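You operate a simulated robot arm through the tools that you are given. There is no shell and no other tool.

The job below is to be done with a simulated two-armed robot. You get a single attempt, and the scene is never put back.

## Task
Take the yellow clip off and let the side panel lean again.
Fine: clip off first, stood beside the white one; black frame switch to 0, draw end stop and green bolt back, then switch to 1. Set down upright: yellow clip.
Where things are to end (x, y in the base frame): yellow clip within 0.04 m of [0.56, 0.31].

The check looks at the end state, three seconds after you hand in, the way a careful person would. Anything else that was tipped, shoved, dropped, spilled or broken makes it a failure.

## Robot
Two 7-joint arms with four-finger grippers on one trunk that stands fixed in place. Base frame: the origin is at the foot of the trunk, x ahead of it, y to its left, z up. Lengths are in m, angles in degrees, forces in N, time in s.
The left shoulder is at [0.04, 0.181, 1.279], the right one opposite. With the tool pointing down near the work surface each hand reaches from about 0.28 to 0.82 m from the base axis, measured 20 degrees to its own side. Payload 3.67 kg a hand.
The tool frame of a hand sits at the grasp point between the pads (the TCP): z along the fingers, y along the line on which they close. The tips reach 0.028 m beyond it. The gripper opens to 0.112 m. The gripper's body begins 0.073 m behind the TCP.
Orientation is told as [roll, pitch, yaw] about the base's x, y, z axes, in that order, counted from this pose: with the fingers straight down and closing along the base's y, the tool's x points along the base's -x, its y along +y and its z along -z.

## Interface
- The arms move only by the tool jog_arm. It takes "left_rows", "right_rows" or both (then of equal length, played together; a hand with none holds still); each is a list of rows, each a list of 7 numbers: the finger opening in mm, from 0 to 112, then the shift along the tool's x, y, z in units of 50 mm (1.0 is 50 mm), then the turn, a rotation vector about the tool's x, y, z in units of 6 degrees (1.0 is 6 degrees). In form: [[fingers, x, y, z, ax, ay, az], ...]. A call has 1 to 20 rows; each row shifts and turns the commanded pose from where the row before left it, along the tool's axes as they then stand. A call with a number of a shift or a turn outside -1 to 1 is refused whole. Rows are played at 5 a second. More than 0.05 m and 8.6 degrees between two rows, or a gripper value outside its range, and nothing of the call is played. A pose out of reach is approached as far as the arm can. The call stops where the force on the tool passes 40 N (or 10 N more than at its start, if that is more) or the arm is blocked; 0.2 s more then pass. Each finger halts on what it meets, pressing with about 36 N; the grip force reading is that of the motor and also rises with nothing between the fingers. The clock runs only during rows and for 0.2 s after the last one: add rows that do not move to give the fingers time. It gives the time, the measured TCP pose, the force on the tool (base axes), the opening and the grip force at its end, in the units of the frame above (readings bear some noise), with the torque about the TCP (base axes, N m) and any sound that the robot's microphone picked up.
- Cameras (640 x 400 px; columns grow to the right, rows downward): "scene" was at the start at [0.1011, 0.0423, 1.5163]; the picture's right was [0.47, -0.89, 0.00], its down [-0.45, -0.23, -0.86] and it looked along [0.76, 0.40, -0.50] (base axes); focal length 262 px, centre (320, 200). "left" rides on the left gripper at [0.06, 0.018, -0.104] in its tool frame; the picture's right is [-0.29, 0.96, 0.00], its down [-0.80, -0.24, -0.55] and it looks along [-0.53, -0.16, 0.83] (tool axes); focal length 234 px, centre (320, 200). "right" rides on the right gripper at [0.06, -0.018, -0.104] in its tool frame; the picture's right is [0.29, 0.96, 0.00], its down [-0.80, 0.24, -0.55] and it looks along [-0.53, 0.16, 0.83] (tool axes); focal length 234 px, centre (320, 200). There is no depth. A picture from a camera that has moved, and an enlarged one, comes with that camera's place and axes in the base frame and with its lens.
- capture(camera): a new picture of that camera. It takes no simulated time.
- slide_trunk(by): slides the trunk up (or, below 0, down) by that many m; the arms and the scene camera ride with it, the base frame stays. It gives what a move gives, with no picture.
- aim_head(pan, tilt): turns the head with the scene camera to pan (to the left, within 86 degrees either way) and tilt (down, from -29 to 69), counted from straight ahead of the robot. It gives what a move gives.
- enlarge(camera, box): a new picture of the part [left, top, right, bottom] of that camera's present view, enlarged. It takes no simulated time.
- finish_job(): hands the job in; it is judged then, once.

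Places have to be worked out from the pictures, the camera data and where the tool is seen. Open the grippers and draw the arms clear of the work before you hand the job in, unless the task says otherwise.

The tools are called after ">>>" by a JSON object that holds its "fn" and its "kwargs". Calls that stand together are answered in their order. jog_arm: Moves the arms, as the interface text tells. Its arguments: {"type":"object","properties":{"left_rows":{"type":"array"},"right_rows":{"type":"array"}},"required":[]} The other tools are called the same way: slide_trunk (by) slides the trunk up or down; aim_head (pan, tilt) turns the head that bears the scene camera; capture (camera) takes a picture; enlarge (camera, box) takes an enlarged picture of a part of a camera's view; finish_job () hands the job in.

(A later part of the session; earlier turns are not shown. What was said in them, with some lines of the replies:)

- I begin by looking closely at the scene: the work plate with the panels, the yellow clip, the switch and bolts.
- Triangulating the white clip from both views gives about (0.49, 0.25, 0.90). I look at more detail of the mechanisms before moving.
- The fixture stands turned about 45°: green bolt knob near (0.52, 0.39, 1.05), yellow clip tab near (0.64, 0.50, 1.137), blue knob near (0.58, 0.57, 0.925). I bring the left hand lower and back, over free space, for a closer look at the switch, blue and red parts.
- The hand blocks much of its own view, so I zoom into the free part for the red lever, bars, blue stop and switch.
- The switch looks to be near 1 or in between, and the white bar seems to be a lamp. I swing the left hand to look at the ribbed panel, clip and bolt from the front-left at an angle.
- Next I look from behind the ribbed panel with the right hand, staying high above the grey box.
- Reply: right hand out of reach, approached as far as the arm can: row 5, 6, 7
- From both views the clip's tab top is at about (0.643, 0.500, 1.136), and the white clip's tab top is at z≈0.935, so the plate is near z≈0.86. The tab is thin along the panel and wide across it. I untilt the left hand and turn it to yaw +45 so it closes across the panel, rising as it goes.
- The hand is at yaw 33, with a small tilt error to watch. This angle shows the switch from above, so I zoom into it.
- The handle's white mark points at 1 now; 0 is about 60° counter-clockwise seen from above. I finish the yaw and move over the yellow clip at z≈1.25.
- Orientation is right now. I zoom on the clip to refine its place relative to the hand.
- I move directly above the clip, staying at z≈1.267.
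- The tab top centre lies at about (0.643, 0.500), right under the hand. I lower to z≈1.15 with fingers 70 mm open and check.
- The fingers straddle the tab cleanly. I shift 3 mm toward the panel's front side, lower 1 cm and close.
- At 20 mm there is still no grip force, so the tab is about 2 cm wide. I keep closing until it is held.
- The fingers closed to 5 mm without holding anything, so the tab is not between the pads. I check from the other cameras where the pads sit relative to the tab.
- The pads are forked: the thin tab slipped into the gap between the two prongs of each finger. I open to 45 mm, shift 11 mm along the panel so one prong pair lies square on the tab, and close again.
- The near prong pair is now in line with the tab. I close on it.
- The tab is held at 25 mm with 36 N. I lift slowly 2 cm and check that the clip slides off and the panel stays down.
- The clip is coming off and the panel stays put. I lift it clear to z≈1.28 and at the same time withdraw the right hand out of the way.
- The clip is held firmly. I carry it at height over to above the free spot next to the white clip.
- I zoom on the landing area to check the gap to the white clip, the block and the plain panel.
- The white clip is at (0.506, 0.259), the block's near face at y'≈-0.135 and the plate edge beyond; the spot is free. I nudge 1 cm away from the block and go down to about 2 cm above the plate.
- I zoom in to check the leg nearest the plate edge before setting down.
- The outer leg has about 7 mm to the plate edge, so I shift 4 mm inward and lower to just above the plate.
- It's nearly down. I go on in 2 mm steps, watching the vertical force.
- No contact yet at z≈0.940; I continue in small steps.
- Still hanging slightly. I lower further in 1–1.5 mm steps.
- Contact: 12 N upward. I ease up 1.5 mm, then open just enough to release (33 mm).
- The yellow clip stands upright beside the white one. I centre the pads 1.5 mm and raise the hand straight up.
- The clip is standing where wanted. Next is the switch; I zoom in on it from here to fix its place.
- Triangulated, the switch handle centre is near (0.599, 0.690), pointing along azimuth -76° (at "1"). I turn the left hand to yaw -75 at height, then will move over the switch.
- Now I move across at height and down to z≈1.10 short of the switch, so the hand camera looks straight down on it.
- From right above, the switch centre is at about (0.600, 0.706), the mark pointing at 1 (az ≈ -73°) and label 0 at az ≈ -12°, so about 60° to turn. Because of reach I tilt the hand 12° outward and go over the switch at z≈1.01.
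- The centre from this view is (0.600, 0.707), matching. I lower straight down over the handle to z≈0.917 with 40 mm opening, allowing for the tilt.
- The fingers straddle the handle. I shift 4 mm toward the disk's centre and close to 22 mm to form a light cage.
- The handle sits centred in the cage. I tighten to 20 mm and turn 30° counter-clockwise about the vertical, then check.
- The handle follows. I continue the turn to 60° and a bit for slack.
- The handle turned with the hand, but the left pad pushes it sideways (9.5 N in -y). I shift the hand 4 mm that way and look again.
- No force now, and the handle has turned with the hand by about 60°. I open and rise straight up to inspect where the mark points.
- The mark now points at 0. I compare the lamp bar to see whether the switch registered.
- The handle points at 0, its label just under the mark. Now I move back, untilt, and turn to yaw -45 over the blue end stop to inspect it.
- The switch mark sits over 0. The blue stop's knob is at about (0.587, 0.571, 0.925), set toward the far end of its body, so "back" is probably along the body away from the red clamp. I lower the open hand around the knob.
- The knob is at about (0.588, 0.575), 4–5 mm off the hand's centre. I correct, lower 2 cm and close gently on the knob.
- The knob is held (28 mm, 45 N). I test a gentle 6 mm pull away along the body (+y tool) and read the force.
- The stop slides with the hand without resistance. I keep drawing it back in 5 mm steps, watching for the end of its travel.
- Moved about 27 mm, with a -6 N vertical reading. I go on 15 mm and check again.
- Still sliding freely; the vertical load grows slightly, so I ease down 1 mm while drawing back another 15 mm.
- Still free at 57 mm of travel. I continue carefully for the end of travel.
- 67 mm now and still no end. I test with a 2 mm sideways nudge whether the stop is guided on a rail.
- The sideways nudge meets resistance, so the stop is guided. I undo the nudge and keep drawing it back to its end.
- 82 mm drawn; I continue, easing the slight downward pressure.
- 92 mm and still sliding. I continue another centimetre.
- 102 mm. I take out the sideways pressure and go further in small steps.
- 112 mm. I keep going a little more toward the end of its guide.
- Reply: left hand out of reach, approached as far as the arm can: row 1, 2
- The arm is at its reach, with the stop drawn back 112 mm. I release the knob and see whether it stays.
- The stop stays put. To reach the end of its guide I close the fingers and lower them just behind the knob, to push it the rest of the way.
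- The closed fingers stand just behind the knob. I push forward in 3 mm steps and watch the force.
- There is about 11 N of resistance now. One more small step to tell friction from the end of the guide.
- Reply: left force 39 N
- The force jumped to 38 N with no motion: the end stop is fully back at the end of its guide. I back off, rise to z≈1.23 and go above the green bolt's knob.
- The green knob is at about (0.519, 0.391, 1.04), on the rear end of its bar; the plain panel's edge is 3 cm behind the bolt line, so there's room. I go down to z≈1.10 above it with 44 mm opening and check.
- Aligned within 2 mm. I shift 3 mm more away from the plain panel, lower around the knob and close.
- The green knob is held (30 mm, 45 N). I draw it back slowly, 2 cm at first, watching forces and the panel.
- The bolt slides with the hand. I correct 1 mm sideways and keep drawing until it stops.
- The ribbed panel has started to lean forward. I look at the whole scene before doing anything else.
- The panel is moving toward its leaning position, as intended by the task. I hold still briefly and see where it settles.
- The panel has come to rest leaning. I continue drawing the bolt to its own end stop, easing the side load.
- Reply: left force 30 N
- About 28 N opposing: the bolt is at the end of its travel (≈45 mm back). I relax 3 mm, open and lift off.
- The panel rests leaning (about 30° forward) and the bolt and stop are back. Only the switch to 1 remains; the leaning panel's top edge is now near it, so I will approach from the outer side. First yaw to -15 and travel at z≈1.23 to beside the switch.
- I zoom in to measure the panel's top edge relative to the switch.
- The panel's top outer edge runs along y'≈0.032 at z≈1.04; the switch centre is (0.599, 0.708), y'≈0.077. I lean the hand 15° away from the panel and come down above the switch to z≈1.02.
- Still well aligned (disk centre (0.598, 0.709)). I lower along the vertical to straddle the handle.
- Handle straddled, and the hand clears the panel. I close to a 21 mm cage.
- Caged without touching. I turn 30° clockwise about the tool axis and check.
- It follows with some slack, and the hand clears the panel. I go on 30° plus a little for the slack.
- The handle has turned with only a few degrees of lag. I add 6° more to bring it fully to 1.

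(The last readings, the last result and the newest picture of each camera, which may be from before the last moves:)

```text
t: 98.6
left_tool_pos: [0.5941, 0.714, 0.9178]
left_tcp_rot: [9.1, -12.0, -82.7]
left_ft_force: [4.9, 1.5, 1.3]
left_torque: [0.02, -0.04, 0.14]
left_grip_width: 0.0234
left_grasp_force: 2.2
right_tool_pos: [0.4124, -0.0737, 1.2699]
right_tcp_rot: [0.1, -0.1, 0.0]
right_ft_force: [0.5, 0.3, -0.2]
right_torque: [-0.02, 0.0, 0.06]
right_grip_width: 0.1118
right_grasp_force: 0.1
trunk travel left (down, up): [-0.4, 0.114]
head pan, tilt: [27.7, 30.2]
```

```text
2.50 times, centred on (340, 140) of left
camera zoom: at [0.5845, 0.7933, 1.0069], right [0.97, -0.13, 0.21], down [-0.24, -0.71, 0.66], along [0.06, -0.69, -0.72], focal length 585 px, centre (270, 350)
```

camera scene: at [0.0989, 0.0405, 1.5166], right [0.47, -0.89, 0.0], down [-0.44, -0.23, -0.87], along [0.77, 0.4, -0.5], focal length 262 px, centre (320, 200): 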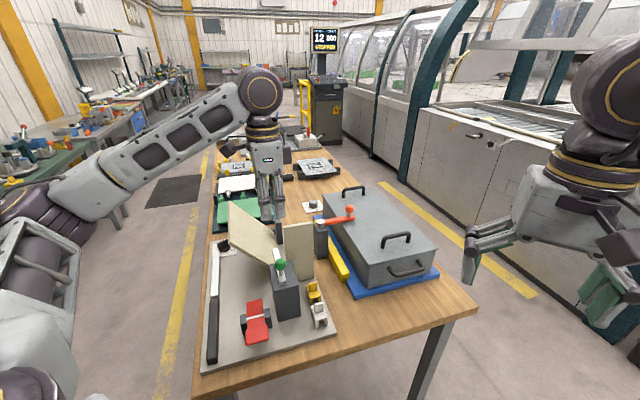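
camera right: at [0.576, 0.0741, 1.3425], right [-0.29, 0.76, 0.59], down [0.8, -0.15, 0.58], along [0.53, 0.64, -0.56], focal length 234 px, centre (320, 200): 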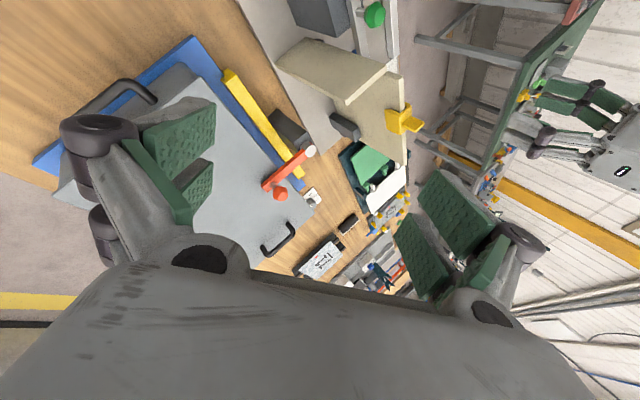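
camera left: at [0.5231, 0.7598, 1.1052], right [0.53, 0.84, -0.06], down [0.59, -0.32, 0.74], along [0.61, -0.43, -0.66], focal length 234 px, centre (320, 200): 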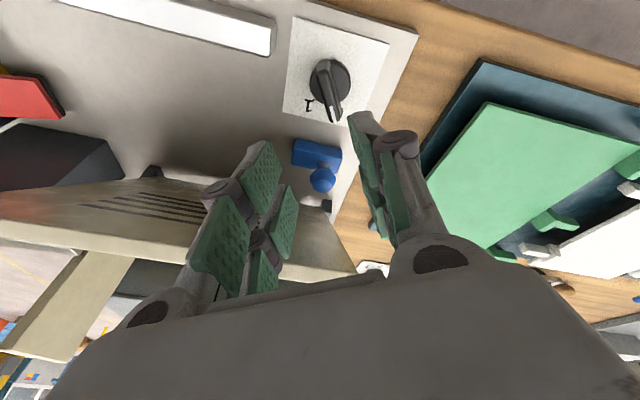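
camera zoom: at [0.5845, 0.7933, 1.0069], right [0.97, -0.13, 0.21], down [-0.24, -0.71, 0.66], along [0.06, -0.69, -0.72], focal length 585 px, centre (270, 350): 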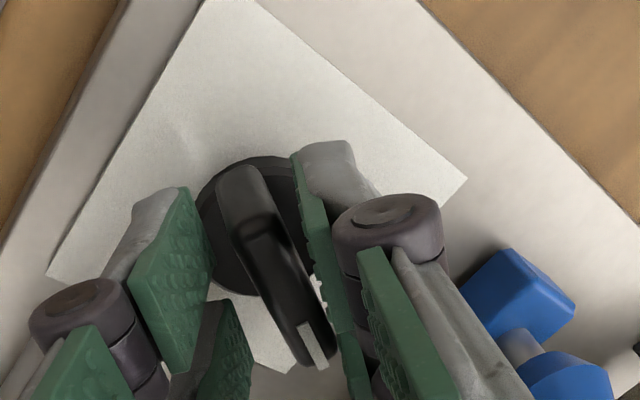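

Resistance appears: the handle is at its limit at 1. I back off the turn, open and rise straight up.

>>> {"fn": "jog_arm", "kwargs": {"left_rows": [[21, 0, 0, 0, 0, 0, -1], [32, 0, 0, 0, 0, 0, 0], [44, 0, 0, 0, 0, 0, 0], [44, -0.112, 0.065, -0.483, 0, 0, 0], [44, -0.112, 0.065, -0.483, 0, 0, 0], [44, -0.112, 0.065, -0.483, 0, 0, 0], [44, -0.112, 0.065, -0.483, 0, 0, 0], [44, -0.112, 0.065, -0.483, 0, 0, 0], [44, 0, 0, 0, 0, 0, 0]]}}

>>> {"fn": "enlarge", "kwargs": {"camera": "left", "box": [220, 40, 420, 200]}}

>>> {"fn": "enlarge", "kwargs": {"camera": "scene", "box": [180, 190, 280, 270]}}

```text
t: 100.6
left_tool_pos: [0.5942, 0.7135, 1.0424]
left_tcp_rot: [7.7, -12.9, -76.5]
left_ft_force: [0.4, -0.5, -0.3]
left_torque: [-0.01, -0.01, -0.01]
left_grip_width: 0.0439
left_grasp_force: 0.0
right_tool_pos: [0.4128, -0.0735, 1.2687]
right_tcp_rot: [0.0, 0.1, 0.0]
right_ft_force: [0.4, 0.5, -0.2]
right_torque: [0.01, -0.03, 0.03]
right_grip_width: 0.1118
right_grasp_force: 0.0
trunk travel left (down, up): [-0.4, 0.114]
head pan, tilt: [27.7, 30.2]
```

```text
2.50 times, centred on (320, 120) of left
camera zoom: at [0.5784, 0.7931, 1.1304], right [0.98, -0.02, 0.19], down [-0.15, -0.72, 0.68], along [0.12, -0.7, -0.71], focal length 585 px, centre (320, 400)
```

zoom: 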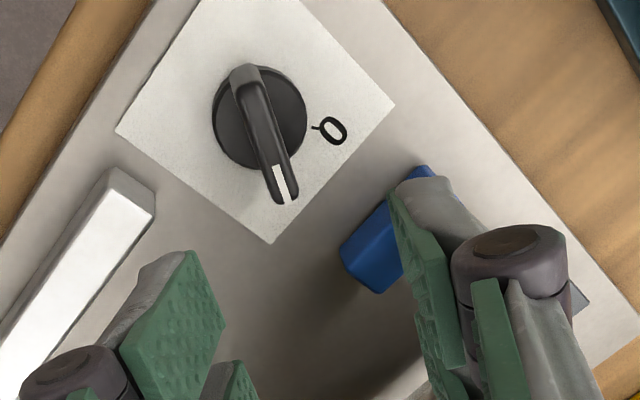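

```text
5.00 times, centred on (230, 230) of scene
camera zoom: at [0.1013, 0.0426, 1.5162], right [0.47, -0.89, 0.0], down [-0.45, -0.23, -0.86], along [0.76, 0.4, -0.5], focal length 1312 px, centre (770, 50)
```

zoom: 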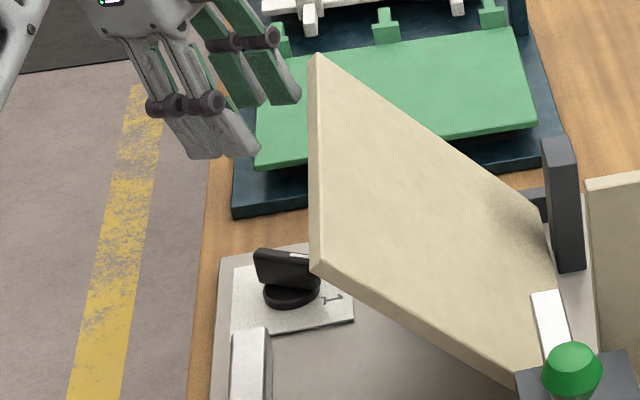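

The mark covers the 1 and the 0 is free again: switch at 1. I raise the left hand, untilt it and withdraw it clear of the work.

>>> {"fn": "jog_arm", "kwargs": {"left_rows": [[44, -0.2, 0.117, -0.87, 0, 0, 0], [44, -0.2, 0.117, -0.87, 0, 0, 0], [44, -0.2, 0.117, -0.87, 0, 0, 0], [44, 0, 0, 0, 0.417, 0.722, 0], [44, 0, 0, 0, 0.417, 0.722, 0], [44, 0, 0, 0, 0.417, 0.722, 0], [70, -0.337, -0.677, -0.267, 0, 0, 0], [90, -0.337, -0.677, -0.267, 0, 0, 0], [112, -0.337, -0.677, -0.267, 0, 0, 0], [112, -0.337, -0.677, -0.267, 0, 0, 0], [112, -0.337, -0.677, -0.267, 0, 0, 0], [112, -0.337, -0.677, -0.267, 0, 0, 0], [112, 0, 0, 0, 0, 0, 0]]}}

>>> {"fn": "capture", "kwargs": {"camera": "scene"}}

>>> {"fn": "capture", "kwargs": {"camera": "left"}}

>>> {"fn": "enlarge", "kwargs": {"camera": "scene", "box": [190, 190, 350, 340]}}

```text
t: 103.6
left_tool_pos: [0.4171, 0.5667, 1.1578]
left_tcp_rot: [-13.3, 3.1, -76.5]
left_ft_force: [-0.8, -0.6, 0.6]
left_torque: [0.02, 0.02, 0.01]
left_grip_width: 0.1118
left_grasp_force: 0.0
left hand out of reach, approached as far as the arm can: row 12
right_tool_pos: [0.4126, -0.0734, 1.2695]
right_tcp_rot: [0.0, 0.0, -0.1]
right_ft_force: [-0.4, -0.2, 0.8]
right_torque: [0.01, -0.01, -0.03]
right_grip_width: 0.1118
right_grasp_force: 0.0
trunk travel left (down, up): [-0.4, 0.114]
head pan, tilt: [27.7, 30.2]
stopped in row 13 (left hand): the arm was blocked; the commanded pose is now the measured one
```

```text
taken
camera scene: at [0.1008, 0.0426, 1.5163], right [0.47, -0.88, 0.0], down [-0.45, -0.23, -0.86], along [0.76, 0.4, -0.5], focal length 262 px, centre (320, 200)
```

scene: 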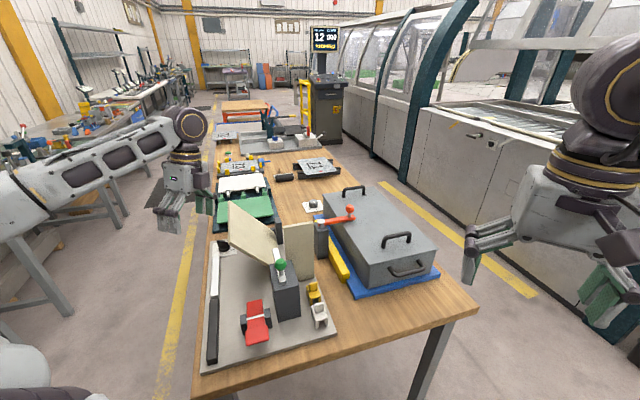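

```text
taken
camera left: at [0.4445, 0.6291, 1.257], right [0.97, -0.05, -0.24], down [0.09, -0.83, 0.55], along [-0.22, -0.56, -0.8], focal length 234 px, centre (320, 200)
```

left: 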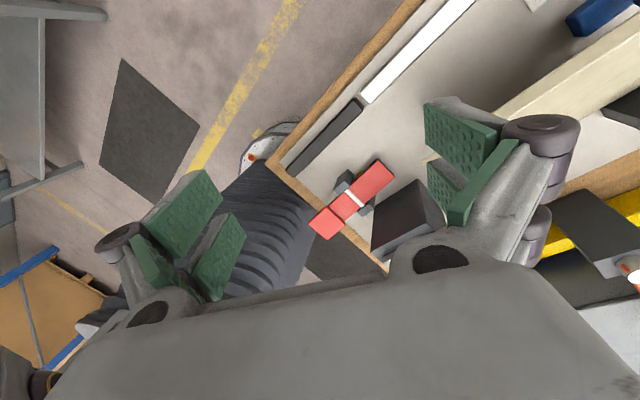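

```text
2.67 times, centred on (270, 265) of scene
camera zoom: at [0.1008, 0.0426, 1.5163], right [0.47, -0.88, 0.0], down [-0.45, -0.23, -0.86], along [0.76, 0.4, -0.5], focal length 700 px, centre (453, 27)
```

zoom: 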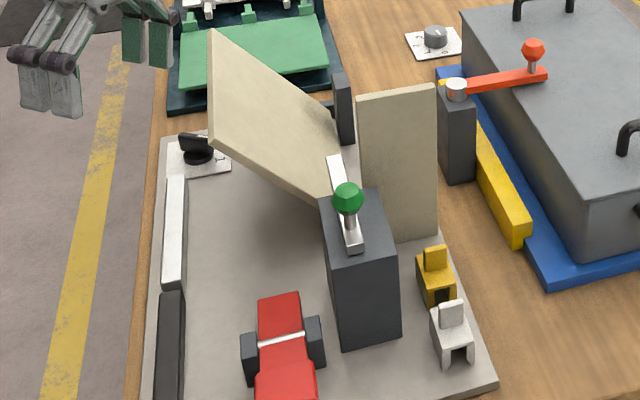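

The arm reported a block near a joint limit in free space; the work looks untouched. I lift the left hand a bit while turning its yaw back to an easier posture.

>>> {"fn": "jog_arm", "kwargs": {"left_rows": [[112, 0, 0, -0.6, 0, 0, -0.9], [112, 0, 0, -0.6, 0, 0, -0.9], [112, 0, 0, -0.4, 0, 0, -0.9], [112, 0, 0, 0, 0, 0, -0.9], [112, 0, 0, 0, 0, 0, 0]]}}

>>> {"fn": "capture", "kwargs": {"camera": "scene"}}

```text
t: 104.8
left_tool_pos: [0.4382, 0.5683, 1.2337]
left_tcp_rot: [-11.4, 7.8, -55.3]
left_ft_force: [0.2, 0.0, -0.7]
left_torque: [-0.05, 0.0, -0.03]
left_grip_width: 0.1118
left_grasp_force: 0.0
right_tool_pos: [0.4152, -0.0719, 1.2698]
right_tcp_rot: [0.0, 0.1, 0.0]
right_ft_force: [-0.5, 0.6, 0.0]
right_torque: [-0.04, 0.0, 0.01]
right_grip_width: 0.112
right_grasp_force: 0.0
trunk travel left (down, up): [-0.4, 0.114]
head pan, tilt: [27.7, 30.2]
```

```text
taken
camera scene: at [0.1025, 0.0436, 1.5161], right [0.47, -0.88, 0.0], down [-0.45, -0.24, -0.86], along [0.76, 0.4, -0.5], focal length 262 px, centre (320, 200)
```

scene: 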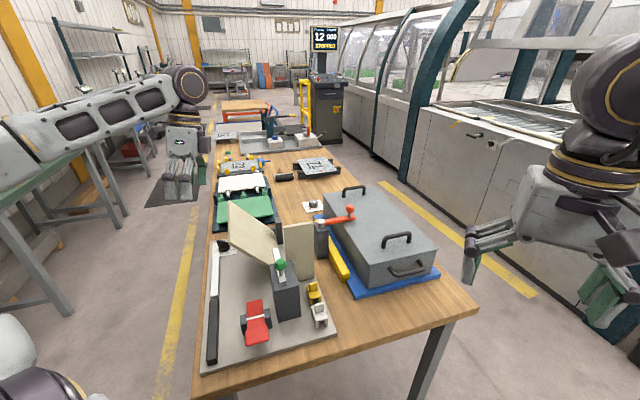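

The hand is clear. I make a last check of the switch, stop, bolt, clip, the panel and the display screen.

>>> {"fn": "enlarge", "kwargs": {"camera": "scene", "box": [300, 20, 350, 55]}}

>>> {"fn": "enlarge", "kwargs": {"camera": "scene", "box": [205, 195, 285, 265]}}

>>> {"fn": "enlarge", "kwargs": {"camera": "scene", "box": [255, 240, 345, 340]}}

>>> {"fn": "capture", "kwargs": {"camera": "left"}}

```text
11.43 times, centred on (325, 38) of scene
camera zoom: at [0.1025, 0.0436, 1.5161], right [0.47, -0.88, 0.0], down [-0.45, -0.24, -0.86], along [0.76, 0.4, -0.5], focal length 2998 px, centre (263, 2057)
```

zoom: 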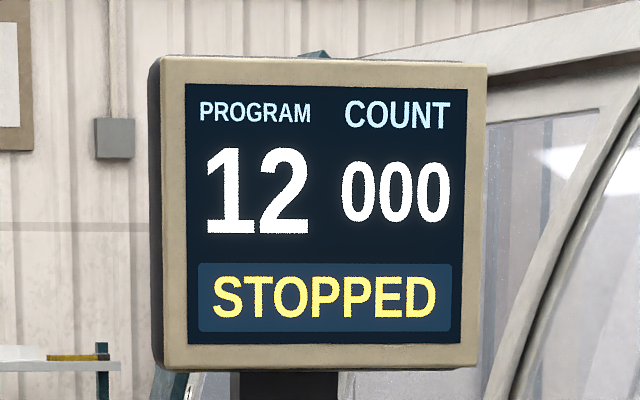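

```text
5.71 times, centred on (245, 230) of scene
camera zoom: at [0.1025, 0.0436, 1.5161], right [0.47, -0.88, 0.0], down [-0.45, -0.24, -0.86], along [0.76, 0.4, -0.5], focal length 1499 px, centre (749, 29)
```

zoom: 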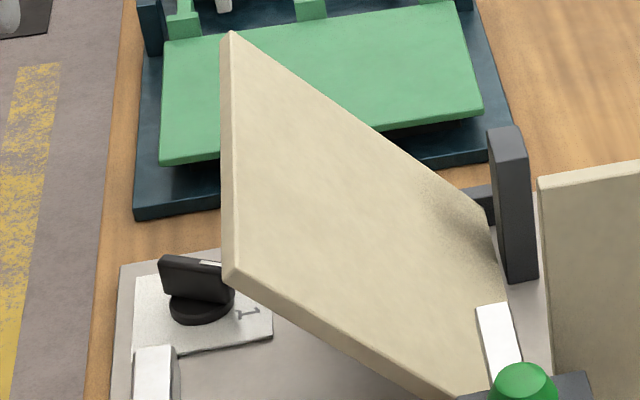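

```text
4.00 times, centred on (300, 290) of scene
camera zoom: at [0.1025, 0.0436, 1.5161], right [0.47, -0.88, 0.0], down [-0.45, -0.24, -0.86], along [0.76, 0.4, -0.5], focal length 1049 px, centre (400, -160)
```

zoom: 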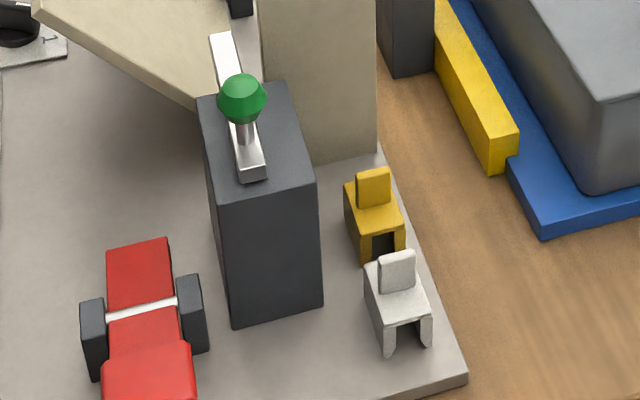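

```text
taken
camera left: at [0.4432, 0.6257, 1.3374], right [0.92, 0.32, -0.23], down [0.39, -0.79, 0.48], along [-0.02, -0.53, -0.85], focal length 234 px, centre (320, 200)
```

left: 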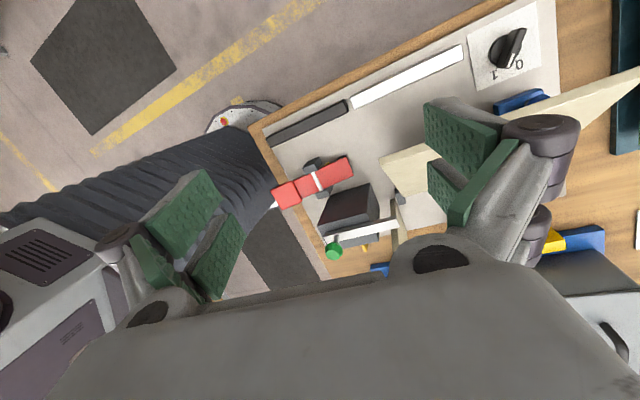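

Everything is in place: yellow clip upright at about (0.558, 0.304), stop and bolt back, switch on 1, panel leaning. I move the left hand a bit further out and up before handing in.

>>> {"fn": "jog_arm", "kwargs": {"left_rows": [[112, 0.6, 0, -0.3, 0, 0, 0], [112, 0.6, 0, -0.3, 0, 0, 0], [112, 0.6, 0, -0.2, 0, 0, 0], [112, 0, 0, 0, 0, 0, 0], [112, 0, 0, 0, 0, 0, 0]]}}

>>> {"fn": "capture", "kwargs": {"camera": "scene"}}

```text
t: 106.0
left_tool_pos: [0.4544, 0.6389, 1.2627]
left_tcp_rot: [-11.3, 7.7, -55.3]
left_ft_force: [0.5, 0.3, 0.1]
left_torque: [-0.01, 0.0, -0.01]
left_grip_width: 0.112
left_grasp_force: 0.0
left hand out of reach, approached as far as the arm can: row 1, 2, 3
right_tool_pos: [0.4128, -0.0737, 1.2694]
right_tcp_rot: [0.0, 0.0, -0.1]
right_ft_force: [0.3, 0.1, 0.6]
right_torque: [0.0, 0.01, -0.01]
right_grip_width: 0.1122
right_grasp_force: 0.1
trunk travel left (down, up): [-0.4, 0.114]
head pan, tilt: [27.7, 30.2]
```

```text
taken
camera scene: at [0.1012, 0.0423, 1.5163], right [0.47, -0.89, 0.0], down [-0.45, -0.23, -0.86], along [0.76, 0.4, -0.5], focal length 262 px, centre (320, 200)
```

scene: 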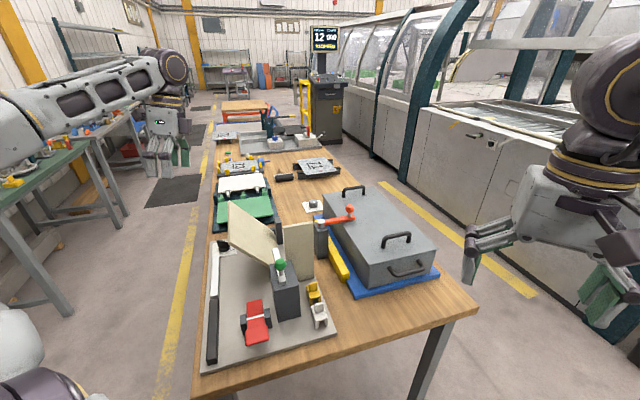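

Both hands are open and clear, the panel leans at rest, and nothing else has moved. I hand the job in.

>>> {"fn": "finish_job", "kwargs": {}}

```text
The job is handed in.
```

The yellow clip is off, the side panel is leaning again, and I've handed the job in. I don't have the check's verdict.

- **Yellow clip:** taken off first. It now stands upright beside the white one, at about (0.558, 0.304), roughly 6 mm from the target.
- **Black frame switch:** turned to 0 before anything was drawn back, then to 1 at the end. It was turned until it met resistance at 1.
- **End stop:** I took the blue slide with the knob to be the end stop, since nothing on the fixture is labelled. I drew it back along its guide, away from the red clamp, about 115 mm until it would go no further.
- **Green bolt:** drawn back about 45 mm to the end of its travel. The panel began leaning forward partway through that pull and came to rest at roughly 35–40° from upright.

While withdrawing, the left arm reported it was blocked once. I took it for a joint limit, because the hand was clear of the bench and the pictures showed nothing disturbed. Both grippers are open and the arms are clear of the work.
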